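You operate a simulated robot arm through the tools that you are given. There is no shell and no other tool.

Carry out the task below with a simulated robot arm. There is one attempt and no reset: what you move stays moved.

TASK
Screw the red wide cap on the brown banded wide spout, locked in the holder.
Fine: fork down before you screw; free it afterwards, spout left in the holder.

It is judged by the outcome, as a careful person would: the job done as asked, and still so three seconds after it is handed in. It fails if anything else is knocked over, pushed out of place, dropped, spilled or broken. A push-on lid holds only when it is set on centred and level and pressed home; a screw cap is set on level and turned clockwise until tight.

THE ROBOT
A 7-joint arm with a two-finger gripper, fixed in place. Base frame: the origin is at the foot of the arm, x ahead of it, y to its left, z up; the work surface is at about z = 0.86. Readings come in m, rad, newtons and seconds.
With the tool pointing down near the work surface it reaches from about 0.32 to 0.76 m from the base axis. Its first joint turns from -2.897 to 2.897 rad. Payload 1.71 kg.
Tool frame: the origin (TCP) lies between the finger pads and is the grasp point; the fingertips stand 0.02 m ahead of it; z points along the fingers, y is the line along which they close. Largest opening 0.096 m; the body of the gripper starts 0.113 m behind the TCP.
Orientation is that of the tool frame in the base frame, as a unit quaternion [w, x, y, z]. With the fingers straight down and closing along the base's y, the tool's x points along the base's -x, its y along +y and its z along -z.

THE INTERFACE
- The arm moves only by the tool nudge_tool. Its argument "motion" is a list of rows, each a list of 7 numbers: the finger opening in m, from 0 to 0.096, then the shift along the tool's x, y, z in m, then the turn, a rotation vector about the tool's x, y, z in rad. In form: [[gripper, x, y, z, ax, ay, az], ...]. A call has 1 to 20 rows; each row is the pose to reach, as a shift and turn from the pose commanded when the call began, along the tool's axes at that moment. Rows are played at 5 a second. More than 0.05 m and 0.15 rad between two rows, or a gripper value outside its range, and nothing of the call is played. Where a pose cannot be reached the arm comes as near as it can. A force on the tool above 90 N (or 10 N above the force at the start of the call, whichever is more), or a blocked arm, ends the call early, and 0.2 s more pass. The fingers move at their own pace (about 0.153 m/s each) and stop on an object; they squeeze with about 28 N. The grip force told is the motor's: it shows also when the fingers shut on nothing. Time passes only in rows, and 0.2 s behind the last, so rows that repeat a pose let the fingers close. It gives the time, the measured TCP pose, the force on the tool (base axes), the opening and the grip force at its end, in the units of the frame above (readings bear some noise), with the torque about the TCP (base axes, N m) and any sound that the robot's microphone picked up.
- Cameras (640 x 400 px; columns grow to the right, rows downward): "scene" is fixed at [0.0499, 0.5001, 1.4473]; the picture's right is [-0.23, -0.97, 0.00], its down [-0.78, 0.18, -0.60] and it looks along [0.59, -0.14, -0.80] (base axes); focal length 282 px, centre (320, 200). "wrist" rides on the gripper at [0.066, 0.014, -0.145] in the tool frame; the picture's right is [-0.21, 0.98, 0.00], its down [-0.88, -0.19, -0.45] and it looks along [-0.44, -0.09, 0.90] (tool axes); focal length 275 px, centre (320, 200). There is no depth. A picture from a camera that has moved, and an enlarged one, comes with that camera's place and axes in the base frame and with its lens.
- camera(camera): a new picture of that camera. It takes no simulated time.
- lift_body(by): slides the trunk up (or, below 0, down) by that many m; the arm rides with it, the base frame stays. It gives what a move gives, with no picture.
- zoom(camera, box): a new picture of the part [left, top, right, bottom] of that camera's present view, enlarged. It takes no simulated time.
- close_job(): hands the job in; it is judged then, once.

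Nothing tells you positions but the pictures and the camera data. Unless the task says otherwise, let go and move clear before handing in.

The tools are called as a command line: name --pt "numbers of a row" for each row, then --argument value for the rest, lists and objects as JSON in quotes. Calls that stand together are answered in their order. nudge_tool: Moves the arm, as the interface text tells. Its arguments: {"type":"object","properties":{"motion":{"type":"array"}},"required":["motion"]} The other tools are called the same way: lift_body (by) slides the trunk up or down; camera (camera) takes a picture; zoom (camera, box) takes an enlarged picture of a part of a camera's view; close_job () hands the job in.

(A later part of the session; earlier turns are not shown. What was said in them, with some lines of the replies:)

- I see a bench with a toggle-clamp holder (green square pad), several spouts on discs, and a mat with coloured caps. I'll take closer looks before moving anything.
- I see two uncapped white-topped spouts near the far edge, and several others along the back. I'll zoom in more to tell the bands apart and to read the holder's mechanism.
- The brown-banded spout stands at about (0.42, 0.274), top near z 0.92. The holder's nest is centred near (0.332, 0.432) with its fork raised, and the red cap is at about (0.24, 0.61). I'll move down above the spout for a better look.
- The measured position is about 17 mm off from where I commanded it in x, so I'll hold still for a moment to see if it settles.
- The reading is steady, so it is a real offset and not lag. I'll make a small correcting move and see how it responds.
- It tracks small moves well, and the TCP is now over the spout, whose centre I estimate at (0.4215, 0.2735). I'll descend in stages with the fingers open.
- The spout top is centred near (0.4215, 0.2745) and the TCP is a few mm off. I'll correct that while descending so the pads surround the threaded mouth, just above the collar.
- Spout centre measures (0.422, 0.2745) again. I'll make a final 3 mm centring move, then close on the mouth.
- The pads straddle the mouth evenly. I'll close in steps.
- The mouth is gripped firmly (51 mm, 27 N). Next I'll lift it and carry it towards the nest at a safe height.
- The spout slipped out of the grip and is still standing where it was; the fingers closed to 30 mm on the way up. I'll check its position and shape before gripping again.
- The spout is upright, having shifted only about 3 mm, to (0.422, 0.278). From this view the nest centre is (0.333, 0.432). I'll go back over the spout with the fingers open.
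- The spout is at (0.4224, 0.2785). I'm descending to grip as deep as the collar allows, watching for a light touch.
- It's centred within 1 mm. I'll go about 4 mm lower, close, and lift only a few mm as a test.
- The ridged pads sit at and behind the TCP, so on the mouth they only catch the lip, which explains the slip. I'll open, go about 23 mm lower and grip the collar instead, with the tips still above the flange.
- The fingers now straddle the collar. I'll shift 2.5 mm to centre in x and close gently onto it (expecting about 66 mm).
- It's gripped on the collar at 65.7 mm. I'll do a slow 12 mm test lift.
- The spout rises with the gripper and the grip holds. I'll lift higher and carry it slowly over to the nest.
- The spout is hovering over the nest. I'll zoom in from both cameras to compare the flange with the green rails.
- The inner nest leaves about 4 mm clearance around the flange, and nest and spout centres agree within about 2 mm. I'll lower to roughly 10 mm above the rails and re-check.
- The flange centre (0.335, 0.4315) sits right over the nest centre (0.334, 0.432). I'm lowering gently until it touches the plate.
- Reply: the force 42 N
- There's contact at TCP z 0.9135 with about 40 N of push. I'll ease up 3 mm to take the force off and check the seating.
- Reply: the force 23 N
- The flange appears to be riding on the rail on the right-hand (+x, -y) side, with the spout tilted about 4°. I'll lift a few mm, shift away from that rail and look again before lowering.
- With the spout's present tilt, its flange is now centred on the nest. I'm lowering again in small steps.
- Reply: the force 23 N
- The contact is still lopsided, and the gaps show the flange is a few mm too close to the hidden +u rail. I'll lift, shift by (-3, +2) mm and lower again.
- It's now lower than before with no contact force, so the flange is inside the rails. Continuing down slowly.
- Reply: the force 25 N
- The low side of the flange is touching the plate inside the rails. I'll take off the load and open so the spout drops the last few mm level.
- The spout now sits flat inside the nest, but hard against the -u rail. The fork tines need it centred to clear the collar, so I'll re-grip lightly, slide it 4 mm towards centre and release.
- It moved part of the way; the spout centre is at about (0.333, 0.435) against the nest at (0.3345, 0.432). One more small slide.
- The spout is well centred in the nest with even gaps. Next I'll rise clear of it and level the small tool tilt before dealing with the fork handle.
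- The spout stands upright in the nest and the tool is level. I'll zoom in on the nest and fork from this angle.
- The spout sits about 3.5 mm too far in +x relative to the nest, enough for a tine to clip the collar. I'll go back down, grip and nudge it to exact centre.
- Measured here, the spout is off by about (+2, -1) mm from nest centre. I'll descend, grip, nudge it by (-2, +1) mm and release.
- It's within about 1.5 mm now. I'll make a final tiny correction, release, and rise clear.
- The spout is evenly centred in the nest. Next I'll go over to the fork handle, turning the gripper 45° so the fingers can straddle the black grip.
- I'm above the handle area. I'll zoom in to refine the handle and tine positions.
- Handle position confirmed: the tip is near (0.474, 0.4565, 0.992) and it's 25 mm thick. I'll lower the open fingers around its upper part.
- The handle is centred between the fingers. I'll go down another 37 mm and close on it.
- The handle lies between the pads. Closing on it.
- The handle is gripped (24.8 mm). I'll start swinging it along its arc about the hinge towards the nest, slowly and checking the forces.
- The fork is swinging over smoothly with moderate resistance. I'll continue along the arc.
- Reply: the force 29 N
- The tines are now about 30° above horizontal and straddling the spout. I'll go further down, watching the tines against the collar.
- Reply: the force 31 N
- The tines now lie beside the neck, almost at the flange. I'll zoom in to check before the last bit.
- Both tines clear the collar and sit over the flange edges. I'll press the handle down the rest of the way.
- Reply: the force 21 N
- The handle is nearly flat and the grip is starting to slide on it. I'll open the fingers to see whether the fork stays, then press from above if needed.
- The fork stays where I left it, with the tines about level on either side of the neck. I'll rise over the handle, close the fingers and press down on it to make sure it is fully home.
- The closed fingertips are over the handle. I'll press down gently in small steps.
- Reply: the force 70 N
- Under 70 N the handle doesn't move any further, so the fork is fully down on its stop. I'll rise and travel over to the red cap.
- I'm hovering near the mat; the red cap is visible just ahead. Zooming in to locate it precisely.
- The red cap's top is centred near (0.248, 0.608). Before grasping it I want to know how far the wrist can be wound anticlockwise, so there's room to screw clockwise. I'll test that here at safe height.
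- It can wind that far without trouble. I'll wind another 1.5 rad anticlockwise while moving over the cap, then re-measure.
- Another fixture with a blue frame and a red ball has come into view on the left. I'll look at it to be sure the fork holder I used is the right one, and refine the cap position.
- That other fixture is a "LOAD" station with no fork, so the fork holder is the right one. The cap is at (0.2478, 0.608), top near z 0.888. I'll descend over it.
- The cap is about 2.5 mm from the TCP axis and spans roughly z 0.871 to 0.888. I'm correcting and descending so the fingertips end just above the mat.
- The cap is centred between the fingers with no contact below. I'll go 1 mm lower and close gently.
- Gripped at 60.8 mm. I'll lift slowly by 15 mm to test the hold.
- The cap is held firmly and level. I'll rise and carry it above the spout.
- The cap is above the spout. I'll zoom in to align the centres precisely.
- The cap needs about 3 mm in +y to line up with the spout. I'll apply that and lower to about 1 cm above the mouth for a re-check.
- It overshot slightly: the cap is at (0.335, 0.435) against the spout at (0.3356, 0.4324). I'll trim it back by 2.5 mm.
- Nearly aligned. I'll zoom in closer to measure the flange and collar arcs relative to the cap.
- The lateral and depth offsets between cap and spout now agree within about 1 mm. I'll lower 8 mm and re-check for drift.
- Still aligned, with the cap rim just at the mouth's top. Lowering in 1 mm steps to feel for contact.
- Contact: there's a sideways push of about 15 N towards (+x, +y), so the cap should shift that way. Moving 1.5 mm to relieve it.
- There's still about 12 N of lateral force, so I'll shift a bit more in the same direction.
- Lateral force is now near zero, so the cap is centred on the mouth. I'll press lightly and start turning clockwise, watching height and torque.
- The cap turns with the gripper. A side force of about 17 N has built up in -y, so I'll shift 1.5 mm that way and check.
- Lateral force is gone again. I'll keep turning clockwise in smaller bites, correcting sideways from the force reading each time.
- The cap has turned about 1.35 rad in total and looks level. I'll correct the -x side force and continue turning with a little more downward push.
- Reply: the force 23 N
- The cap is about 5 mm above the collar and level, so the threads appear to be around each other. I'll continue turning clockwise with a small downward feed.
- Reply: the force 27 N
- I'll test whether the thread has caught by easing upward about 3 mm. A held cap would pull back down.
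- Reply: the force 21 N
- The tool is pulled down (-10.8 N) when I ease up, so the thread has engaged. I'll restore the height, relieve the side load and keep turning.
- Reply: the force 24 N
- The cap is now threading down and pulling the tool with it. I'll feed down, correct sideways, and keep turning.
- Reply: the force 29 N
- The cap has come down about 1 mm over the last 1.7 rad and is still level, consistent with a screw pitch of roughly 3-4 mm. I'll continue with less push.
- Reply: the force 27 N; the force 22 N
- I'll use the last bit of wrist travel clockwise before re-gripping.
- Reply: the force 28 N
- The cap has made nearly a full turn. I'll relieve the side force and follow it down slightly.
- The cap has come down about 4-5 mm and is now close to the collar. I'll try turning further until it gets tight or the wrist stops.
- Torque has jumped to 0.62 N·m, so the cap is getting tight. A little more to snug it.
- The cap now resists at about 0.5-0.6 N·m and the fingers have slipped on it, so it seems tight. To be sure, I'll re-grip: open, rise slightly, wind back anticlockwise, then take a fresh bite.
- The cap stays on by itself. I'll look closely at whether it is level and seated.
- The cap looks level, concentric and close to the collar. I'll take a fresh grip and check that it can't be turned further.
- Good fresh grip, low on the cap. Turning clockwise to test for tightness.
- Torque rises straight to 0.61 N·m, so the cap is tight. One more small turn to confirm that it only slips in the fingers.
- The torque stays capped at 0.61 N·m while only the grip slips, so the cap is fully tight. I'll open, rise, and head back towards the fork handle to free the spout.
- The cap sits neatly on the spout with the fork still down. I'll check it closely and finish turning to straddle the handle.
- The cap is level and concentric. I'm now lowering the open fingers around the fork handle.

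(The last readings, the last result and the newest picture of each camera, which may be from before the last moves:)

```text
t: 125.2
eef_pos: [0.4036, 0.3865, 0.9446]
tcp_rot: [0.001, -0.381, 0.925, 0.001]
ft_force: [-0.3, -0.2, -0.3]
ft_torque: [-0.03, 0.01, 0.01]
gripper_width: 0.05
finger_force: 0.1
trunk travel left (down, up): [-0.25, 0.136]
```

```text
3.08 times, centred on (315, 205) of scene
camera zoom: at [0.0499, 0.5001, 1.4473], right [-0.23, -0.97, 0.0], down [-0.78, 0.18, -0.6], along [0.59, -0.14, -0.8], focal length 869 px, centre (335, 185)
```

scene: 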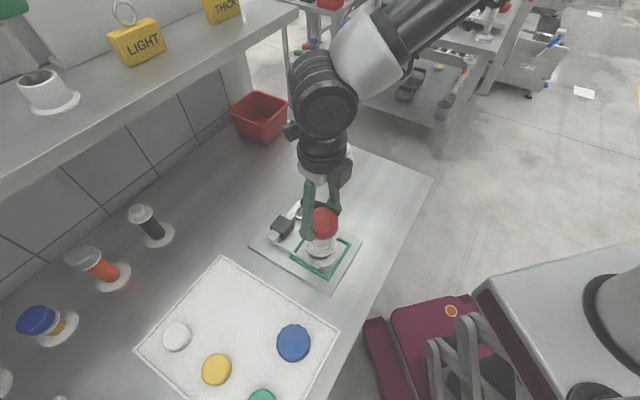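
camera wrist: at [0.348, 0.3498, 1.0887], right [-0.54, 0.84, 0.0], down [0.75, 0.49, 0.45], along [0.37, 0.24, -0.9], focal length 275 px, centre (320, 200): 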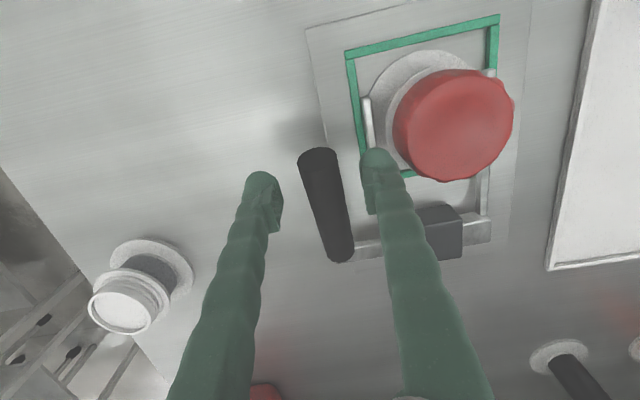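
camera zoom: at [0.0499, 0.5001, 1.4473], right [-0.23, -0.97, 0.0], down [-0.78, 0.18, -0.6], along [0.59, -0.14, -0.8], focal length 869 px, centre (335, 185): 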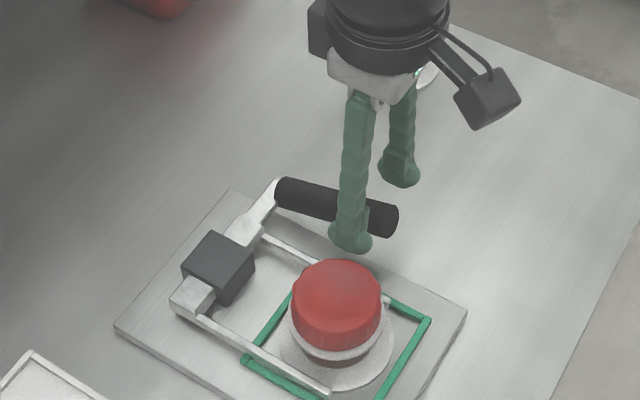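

The handle is centred between the fingers. Going down to it and closing.

nudge_tool --pt "0.05 0 0 0.015 0 0 0" --pt "0.05 0 0 0.028 0 0 0" --pt "0.05 0 0 0.033 0 0 0" --pt "0.04 0 0 0.033 0 0 0" --pt "0.032 0 0 0.033 0 0 0" --pt "0.027 0 0 0.033 0 0 0" --pt "0.02 0 0 0.033 0 0 0" --pt "0.01 0 0 0.033 0 0 0" --pt "0.01 0 0 0.033 0 0 0"

zoom --camera "wrist" --box '[230, 100, 450, 280]'

zoom --camera "scene" --box '[250, 140, 380, 270]'

```text
t: 127.2
eef_pos: [0.4028, 0.3869, 0.9108]
tcp_rot: [0.0, -0.381, 0.925, 0.0]
ft_force: [-1.9, 2.6, -1.6]
ft_torque: [-0.01, 0.05, 0.19]
gripper_width: 0.022
finger_force: 35.3
trunk travel left (down, up): [-0.25, 0.136]
```

```text
2.22 times, centred on (340, 190) of wrist
camera zoom: at [0.3474, 0.3498, 1.056], right [-0.54, 0.84, 0.0], down [0.75, 0.49, 0.45], along [0.37, 0.24, -0.9], focal length 612 px, centre (276, 222)
```

zoom: 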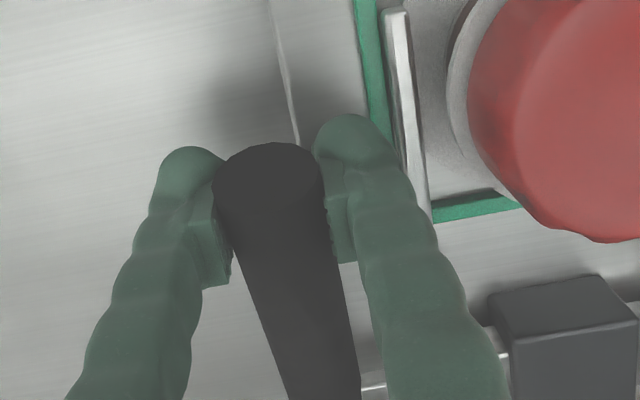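

```text
3.08 times, centred on (315, 205) of scene
camera zoom: at [0.0499, 0.5001, 1.4473], right [-0.23, -0.97, 0.0], down [-0.78, 0.18, -0.6], along [0.59, -0.14, -0.8], focal length 869 px, centre (335, 185)
```

zoom: 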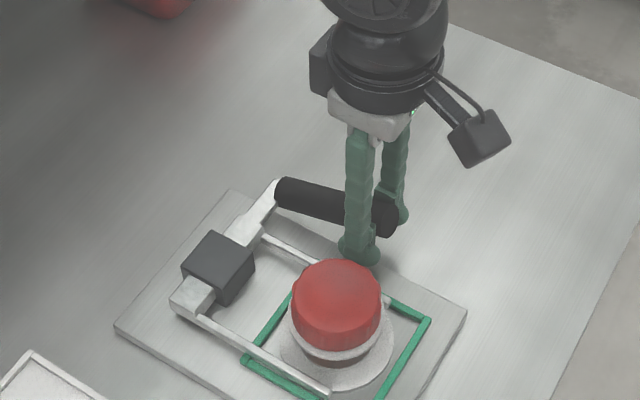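

The handle is held. I'll lift it back along its arc, first a small move to check that it follows.

nudge_tool --pt "0.01 -0.0015 0 -0.0035 0 0 0" --pt "0.01 -0.0029 0 -0.007 0 0 0" --pt "0.01 -0.0047 0 -0.0105 0 0 0" --pt "0.01 -0.0065 0 -0.0139 0 0 0" --pt "0.01 -0.0085 0 -0.0172 0 0 0" --pt "0.01 -0.0106 0 -0.0204 0 0 0" --pt "0.01 -0.0106 0 -0.0204 0 0 0"

zoom --camera "scene" --box '[250, 140, 380, 270]'

camera --camera "wrist"

```text
t: 128.8
eef_pos: [0.4104, 0.3915, 0.9315]
tcp_rot: [0.0, -0.381, 0.925, 0.0]
ft_force: [-19.1, -7.6, -4.4]
ft_torque: [-0.75, 0.77, 0.2]
gripper_width: 0.022
finger_force: 35.1
trunk travel left (down, up): [-0.25, 0.136]
```

```text
3.08 times, centred on (315, 205) of scene
camera zoom: at [0.0499, 0.5001, 1.4473], right [-0.23, -0.97, 0.0], down [-0.78, 0.18, -0.6], along [0.59, -0.14, -0.8], focal length 869 px, centre (335, 185)
```

zoom: 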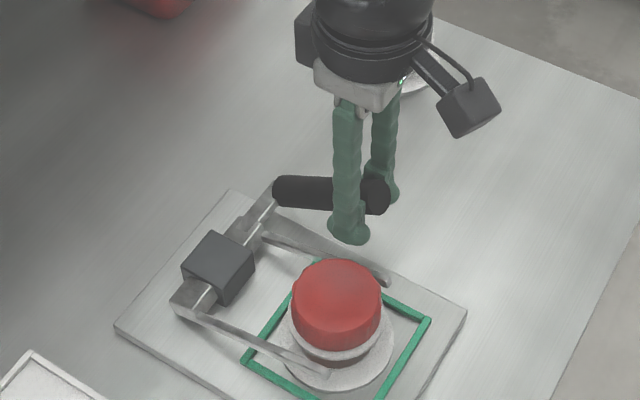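

```text
taken
camera wrist: at [0.3541, 0.3567, 1.0769], right [-0.54, 0.84, 0.0], down [0.75, 0.49, 0.45], along [0.37, 0.24, -0.9], focal length 275 px, centre (320, 200)
```

wrist: 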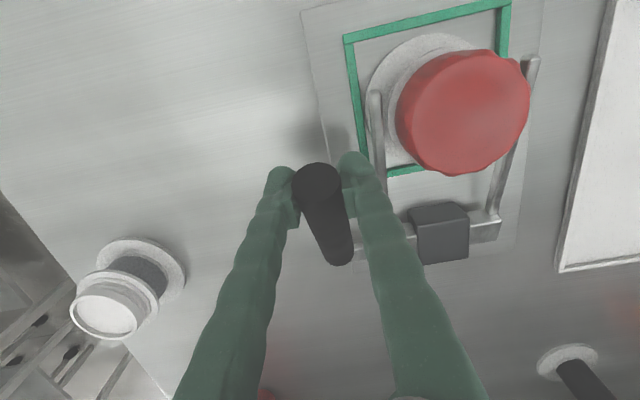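

The fork is rising cleanly and clears the cap. Continuing the arc.

nudge_tool --pt "0.01 -0.0023 0 -0.0031 0 0 0" --pt "0.01 -0.0047 0 -0.0061 0 0 0" --pt "0.01 -0.0073 0 -0.009 0 0 0" --pt "0.01 -0.01 0 -0.0118 0 0 0" --pt "0.01 -0.0128 0 -0.0145 0 0 0" --pt "0.01 -0.0157 0 -0.017 0 0 0" --pt "0.01 -0.0187 0 -0.0194 0 0 0" --pt "0.01 -0.0218 0 -0.0217 0 0 0" --pt "0.01 -0.025 0 -0.0239 0 0 0" --pt "0.01 -0.0283 0 -0.0259 0 0 0" --pt "0.01 -0.0283 0 -0.0259 0 0 0"

zoom --camera "scene" --box '[240, 120, 380, 270]'

```text
t: 131.2
eef_pos: [0.4268, 0.4098, 0.9582]
tcp_rot: [-0.002, -0.381, 0.924, -0.002]
ft_force: [-26.5, -16.1, 3.2]
ft_torque: [-1.12, 1.31, 0.27]
gripper_width: 0.0231
finger_force: 35.0
trunk travel left (down, up): [-0.25, 0.136]
```

```text
2.67 times, centred on (310, 195) of scene
camera zoom: at [0.0499, 0.5001, 1.4473], right [-0.23, -0.97, 0.0], down [-0.78, 0.18, -0.6], along [0.59, -0.14, -0.8], focal length 753 px, centre (347, 213)
```

zoom: 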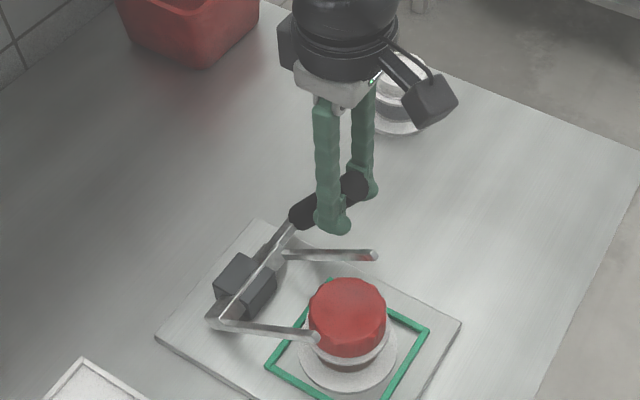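

nudge_tool --pt "0.01 -0.0035 0 -0.0019 0 0 0" --pt "0.01 -0.0069 0 -0.0036 0 0 0" --pt "0.01 -0.0105 0 -0.0052 0 0 0" --pt "0.01 -0.014 0 -0.0066 0 0 0" --pt "0.01 -0.0177 0 -0.0078 0 0 0" --pt "0.01 -0.0214 0 -0.0088 0 0 0" --pt "0.01 -0.0252 0 -0.0097 0 0 0" --pt "0.01 -0.0289 0 -0.0105 0 0 0" --pt "0.01 -0.0289 0 -0.0105 0 0 0"

zoom --camera "scene" --box '[240, 120, 380, 270]'

camera --camera "wrist"

```text
t: 133.2
eef_pos: [0.4488, 0.4313, 0.9708]
tcp_rot: [0.002, -0.38, 0.925, 0.0]
ft_force: [-11.7, -15.5, 19.7]
ft_torque: [-0.52, 0.86, 0.03]
gripper_width: 0.0236
finger_force: 35.0
trunk travel left (down, up): [-0.25, 0.136]
```

```text
2.67 times, centred on (310, 195) of scene
camera zoom: at [0.0499, 0.5001, 1.4473], right [-0.23, -0.97, 0.0], down [-0.78, 0.18, -0.6], along [0.59, -0.14, -0.8], focal length 753 px, centre (347, 213)
```

zoom: 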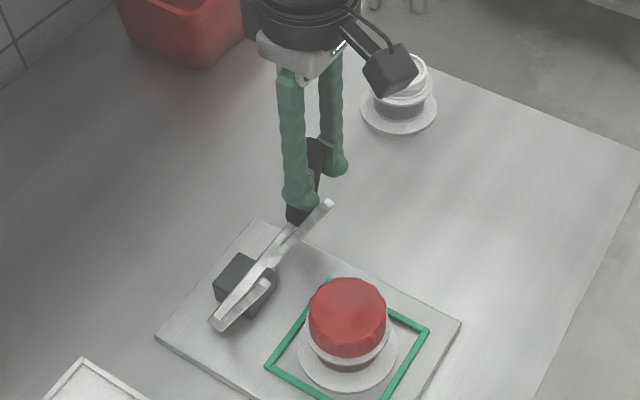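

```text
taken
camera wrist: at [0.3926, 0.3955, 1.1154], right [-0.54, 0.84, 0.0], down [0.75, 0.48, 0.45], along [0.38, 0.24, -0.89], focal length 275 px, centre (320, 200)
```

wrist: 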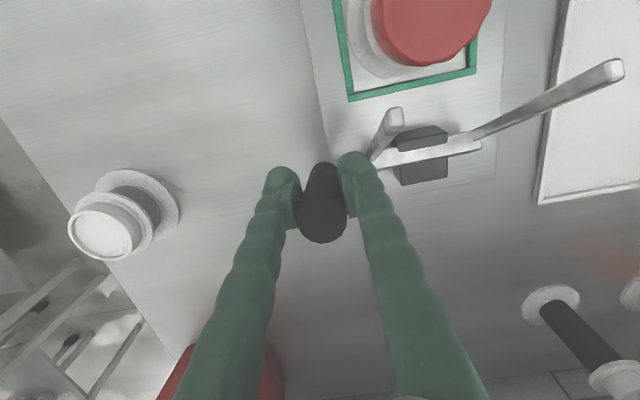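

nudge_tool --pt "0.01 -0.004 0 -0.0018 0 0 0" --pt "0.01 -0.0077 0 -0.0025 0 0 0" --pt "0.01 -0.0115 0 -0.003 0 0 0" --pt "0.01 -0.0154 0 -0.003 0 0 0" --pt "0.01 -0.0193 0 -0.003 0 0 0" --pt "0.01 -0.0231 0 -0.0028 0 0 0" --pt "0.01 -0.0265 0 -0.0025 0 0 0" --pt "0.01 -0.0295 0 -0.002 0 0 0" --pt "0.01 -0.0295 0 -0.002 0 0 0"

zoom --camera "scene" --box '[240, 120, 380, 270]'

camera --camera "wrist"

```text
t: 135.2
eef_pos: [0.4611, 0.4455, 0.9719]
tcp_rot: [-0.002, -0.381, 0.925, -0.005]
ft_force: [-21.1, -36.0, -5.3]
ft_torque: [-0.62, 0.25, -0.31]
gripper_width: 0.0237
finger_force: 34.9
trunk travel left (down, up): [-0.25, 0.136]
```

```text
2.67 times, centred on (310, 195) of scene
camera zoom: at [0.0499, 0.5001, 1.4473], right [-0.23, -0.97, 0.0], down [-0.78, 0.18, -0.6], along [0.59, -0.14, -0.8], focal length 753 px, centre (347, 213)
```

zoom: 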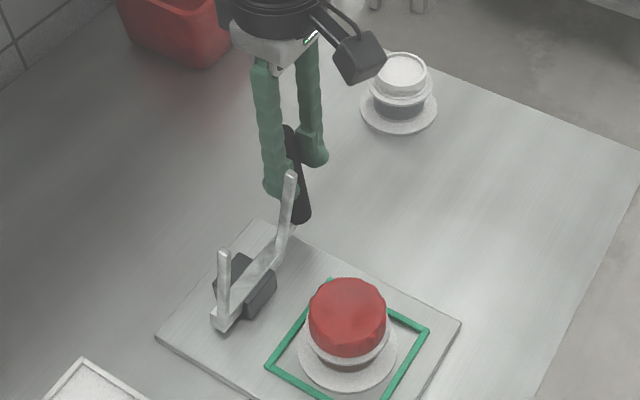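

```text
taken
camera wrist: at [0.4068, 0.4113, 1.1167], right [-0.54, 0.84, -0.01], down [0.75, 0.49, 0.44], along [0.37, 0.23, -0.9], focal length 275 px, centre (320, 200)
```

wrist: 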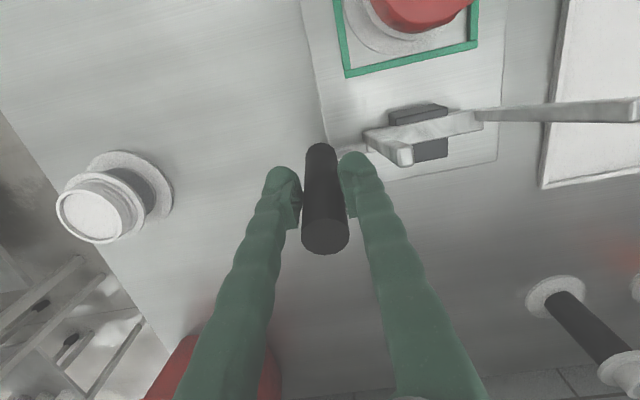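

The fork is back at its original raised position. I'll take off the load and open the fingers.

nudge_tool --pt "0.01 0.002 0 0 0 0 0" --pt "0.01 0.0035 0.0 0 0 0 0" --pt "0.03 0.0035 0.0 0 0 0 0" --pt "0.045 0.0035 0.0 0 0 0 0" --pt "0.05 0.0035 0.0 0 0 0 0" --pt "0.05 0.0035 0.0 0 0 0 0"

zoom --camera "scene" --box '[240, 120, 380, 270]'

camera --camera "wrist"

```text
t: 136.6
eef_pos: [0.4759, 0.4518, 0.9683]
tcp_rot: [-0.002, -0.38, 0.925, 0.0]
ft_force: [0.5, 0.1, -0.3]
ft_torque: [0.02, 0.15, 0.01]
gripper_width: 0.0503
finger_force: 0.1
trunk travel left (down, up): [-0.25, 0.136]
```

```text
2.67 times, centred on (310, 195) of scene
camera zoom: at [0.0499, 0.5001, 1.4473], right [-0.23, -0.97, 0.0], down [-0.78, 0.18, -0.6], along [0.59, -0.14, -0.8], focal length 753 px, centre (347, 213)
```

zoom: 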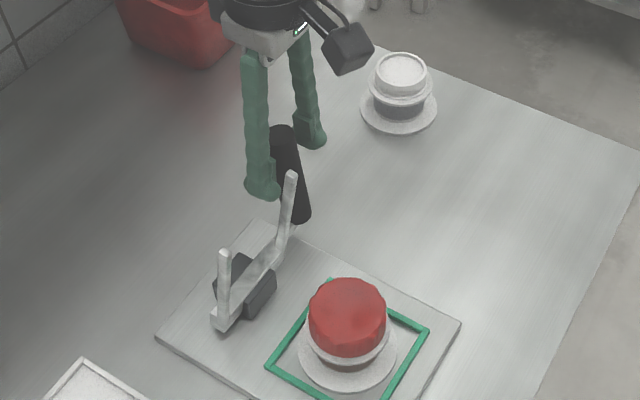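

```text
taken
camera wrist: at [0.4216, 0.4156, 1.1127], right [-0.54, 0.84, 0.0], down [0.75, 0.48, 0.44], along [0.37, 0.24, -0.9], focal length 275 px, centre (320, 200)
```

wrist: 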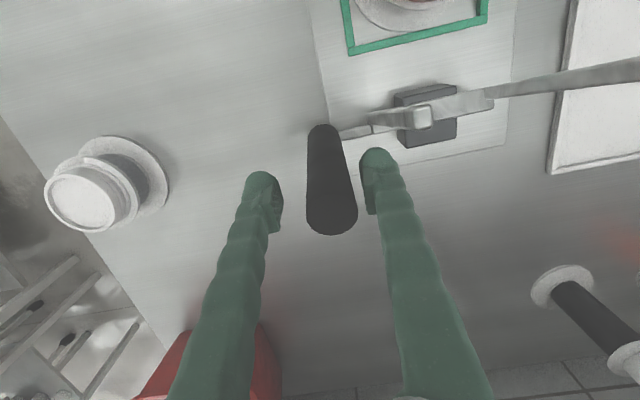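

The fork stays up on its own. I'll rise straight up and away.

nudge_tool --pt "0.055 0 0 -0.015 0 0 0" --pt "0.055 0 0 -0.04 0 0 0" --pt "0.055 0 0 -0.075 0 0 0" --pt "0.055 0 0 -0.11 0 0 0" --pt "0.055 0 0 -0.11 0 0 0"

camera --camera "scene"

zoom --camera "scene" --box '[240, 140, 380, 280]'

zoom --camera "scene" --box '[290, 210, 355, 270]'

zoom --camera "wrist" --box '[290, 0, 500, 170]'

```text
t: 137.8
eef_pos: [0.4681, 0.4527, 1.0783]
tcp_rot: [0.0, -0.381, 0.925, 0.0]
ft_force: [0.9, -0.3, 0.8]
ft_torque: [0.01, 0.03, 0.02]
gripper_width: 0.0549
finger_force: 0.1
trunk travel left (down, up): [-0.25, 0.136]
```

```text
taken
```

scene: 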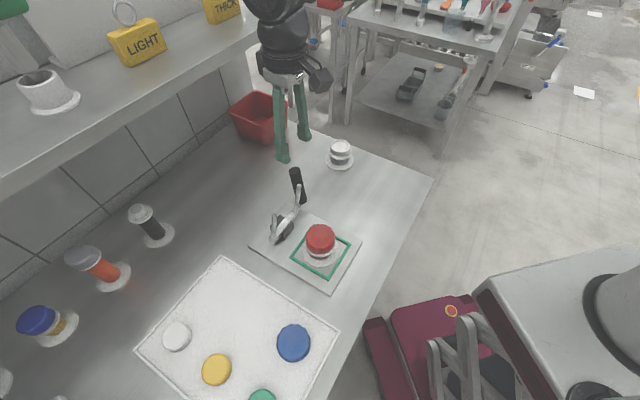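

```text
2.86 times, centred on (310, 210) of scene
camera zoom: at [0.0499, 0.5001, 1.4473], right [-0.23, -0.97, 0.0], down [-0.78, 0.18, -0.6], along [0.59, -0.14, -0.8], focal length 807 px, centre (349, 171)
```

zoom: 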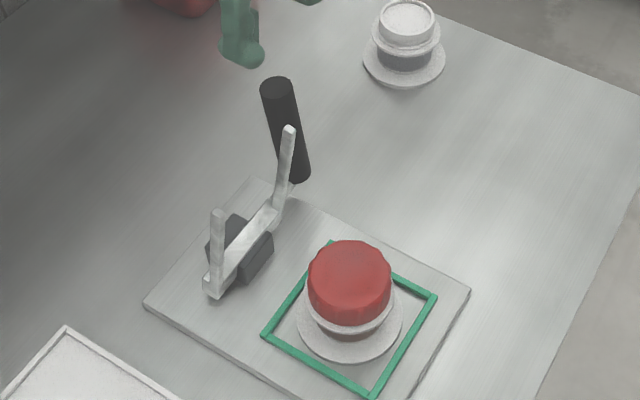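

```text
6.67 times, centred on (322, 240) of scene
camera zoom: at [0.0499, 0.5001, 1.4473], right [-0.23, -0.97, 0.0], down [-0.78, 0.18, -0.6], along [0.59, -0.14, -0.8], focal length 1882 px, centre (303, -67)
```

zoom: 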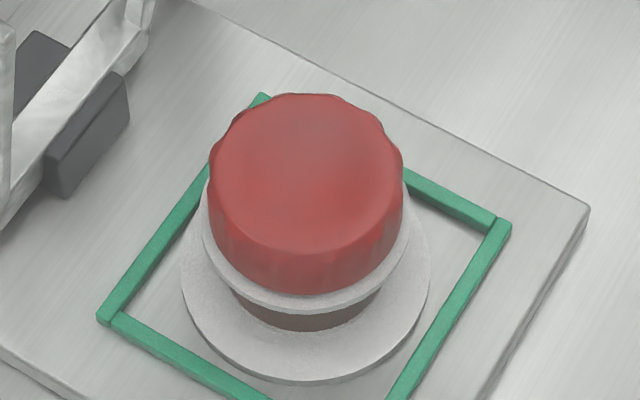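

```text
2.35 times, centred on (395, 85) of wrist
camera zoom: at [0.412, 0.4168, 1.2231], right [-0.54, 0.84, 0.0], down [0.75, 0.49, 0.45], along [0.37, 0.24, -0.9], focal length 648 px, centre (144, 471)
```

zoom: 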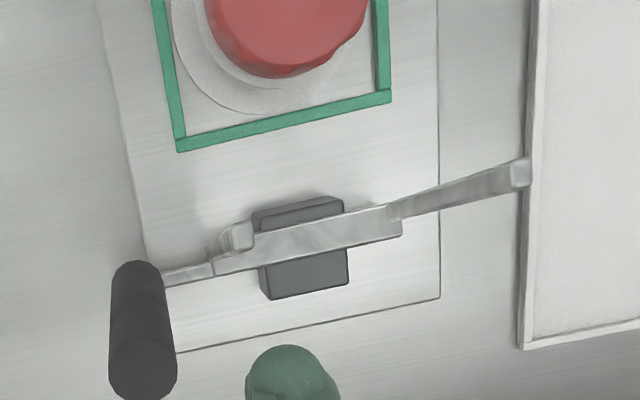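

The red cap is screwed tight and level on the brown-banded spout, which sits centred in the nest. The fork is back up, the gripper is clear, and nothing else has moved. Handing the job in.

close_job

```text
The job is handed in.
```

The red wide cap is screwed tight and level on the brown-banded wide spout. I handed the job in and haven't had a result back.

- **Spout:** it stands upright and centred in the holder's green nest.
- **Fork:** it was down on its stop before I screwed. Afterwards I raised it back to its original position, so the spout is free but still in the holder.
- **Tightness:** the cap took about one full turn clockwise. It then held at about 0.6 N·m on a fresh grip, with only the fingers slipping.
- **Slip:** my first grip on the spout's mouth slipped as I lifted. The spout stayed standing and moved only about 3 mm, so I picked it up by the collar instead.
- **Everything else:** the gripper is clear. In the last pictures nothing else had moved or been knocked over.
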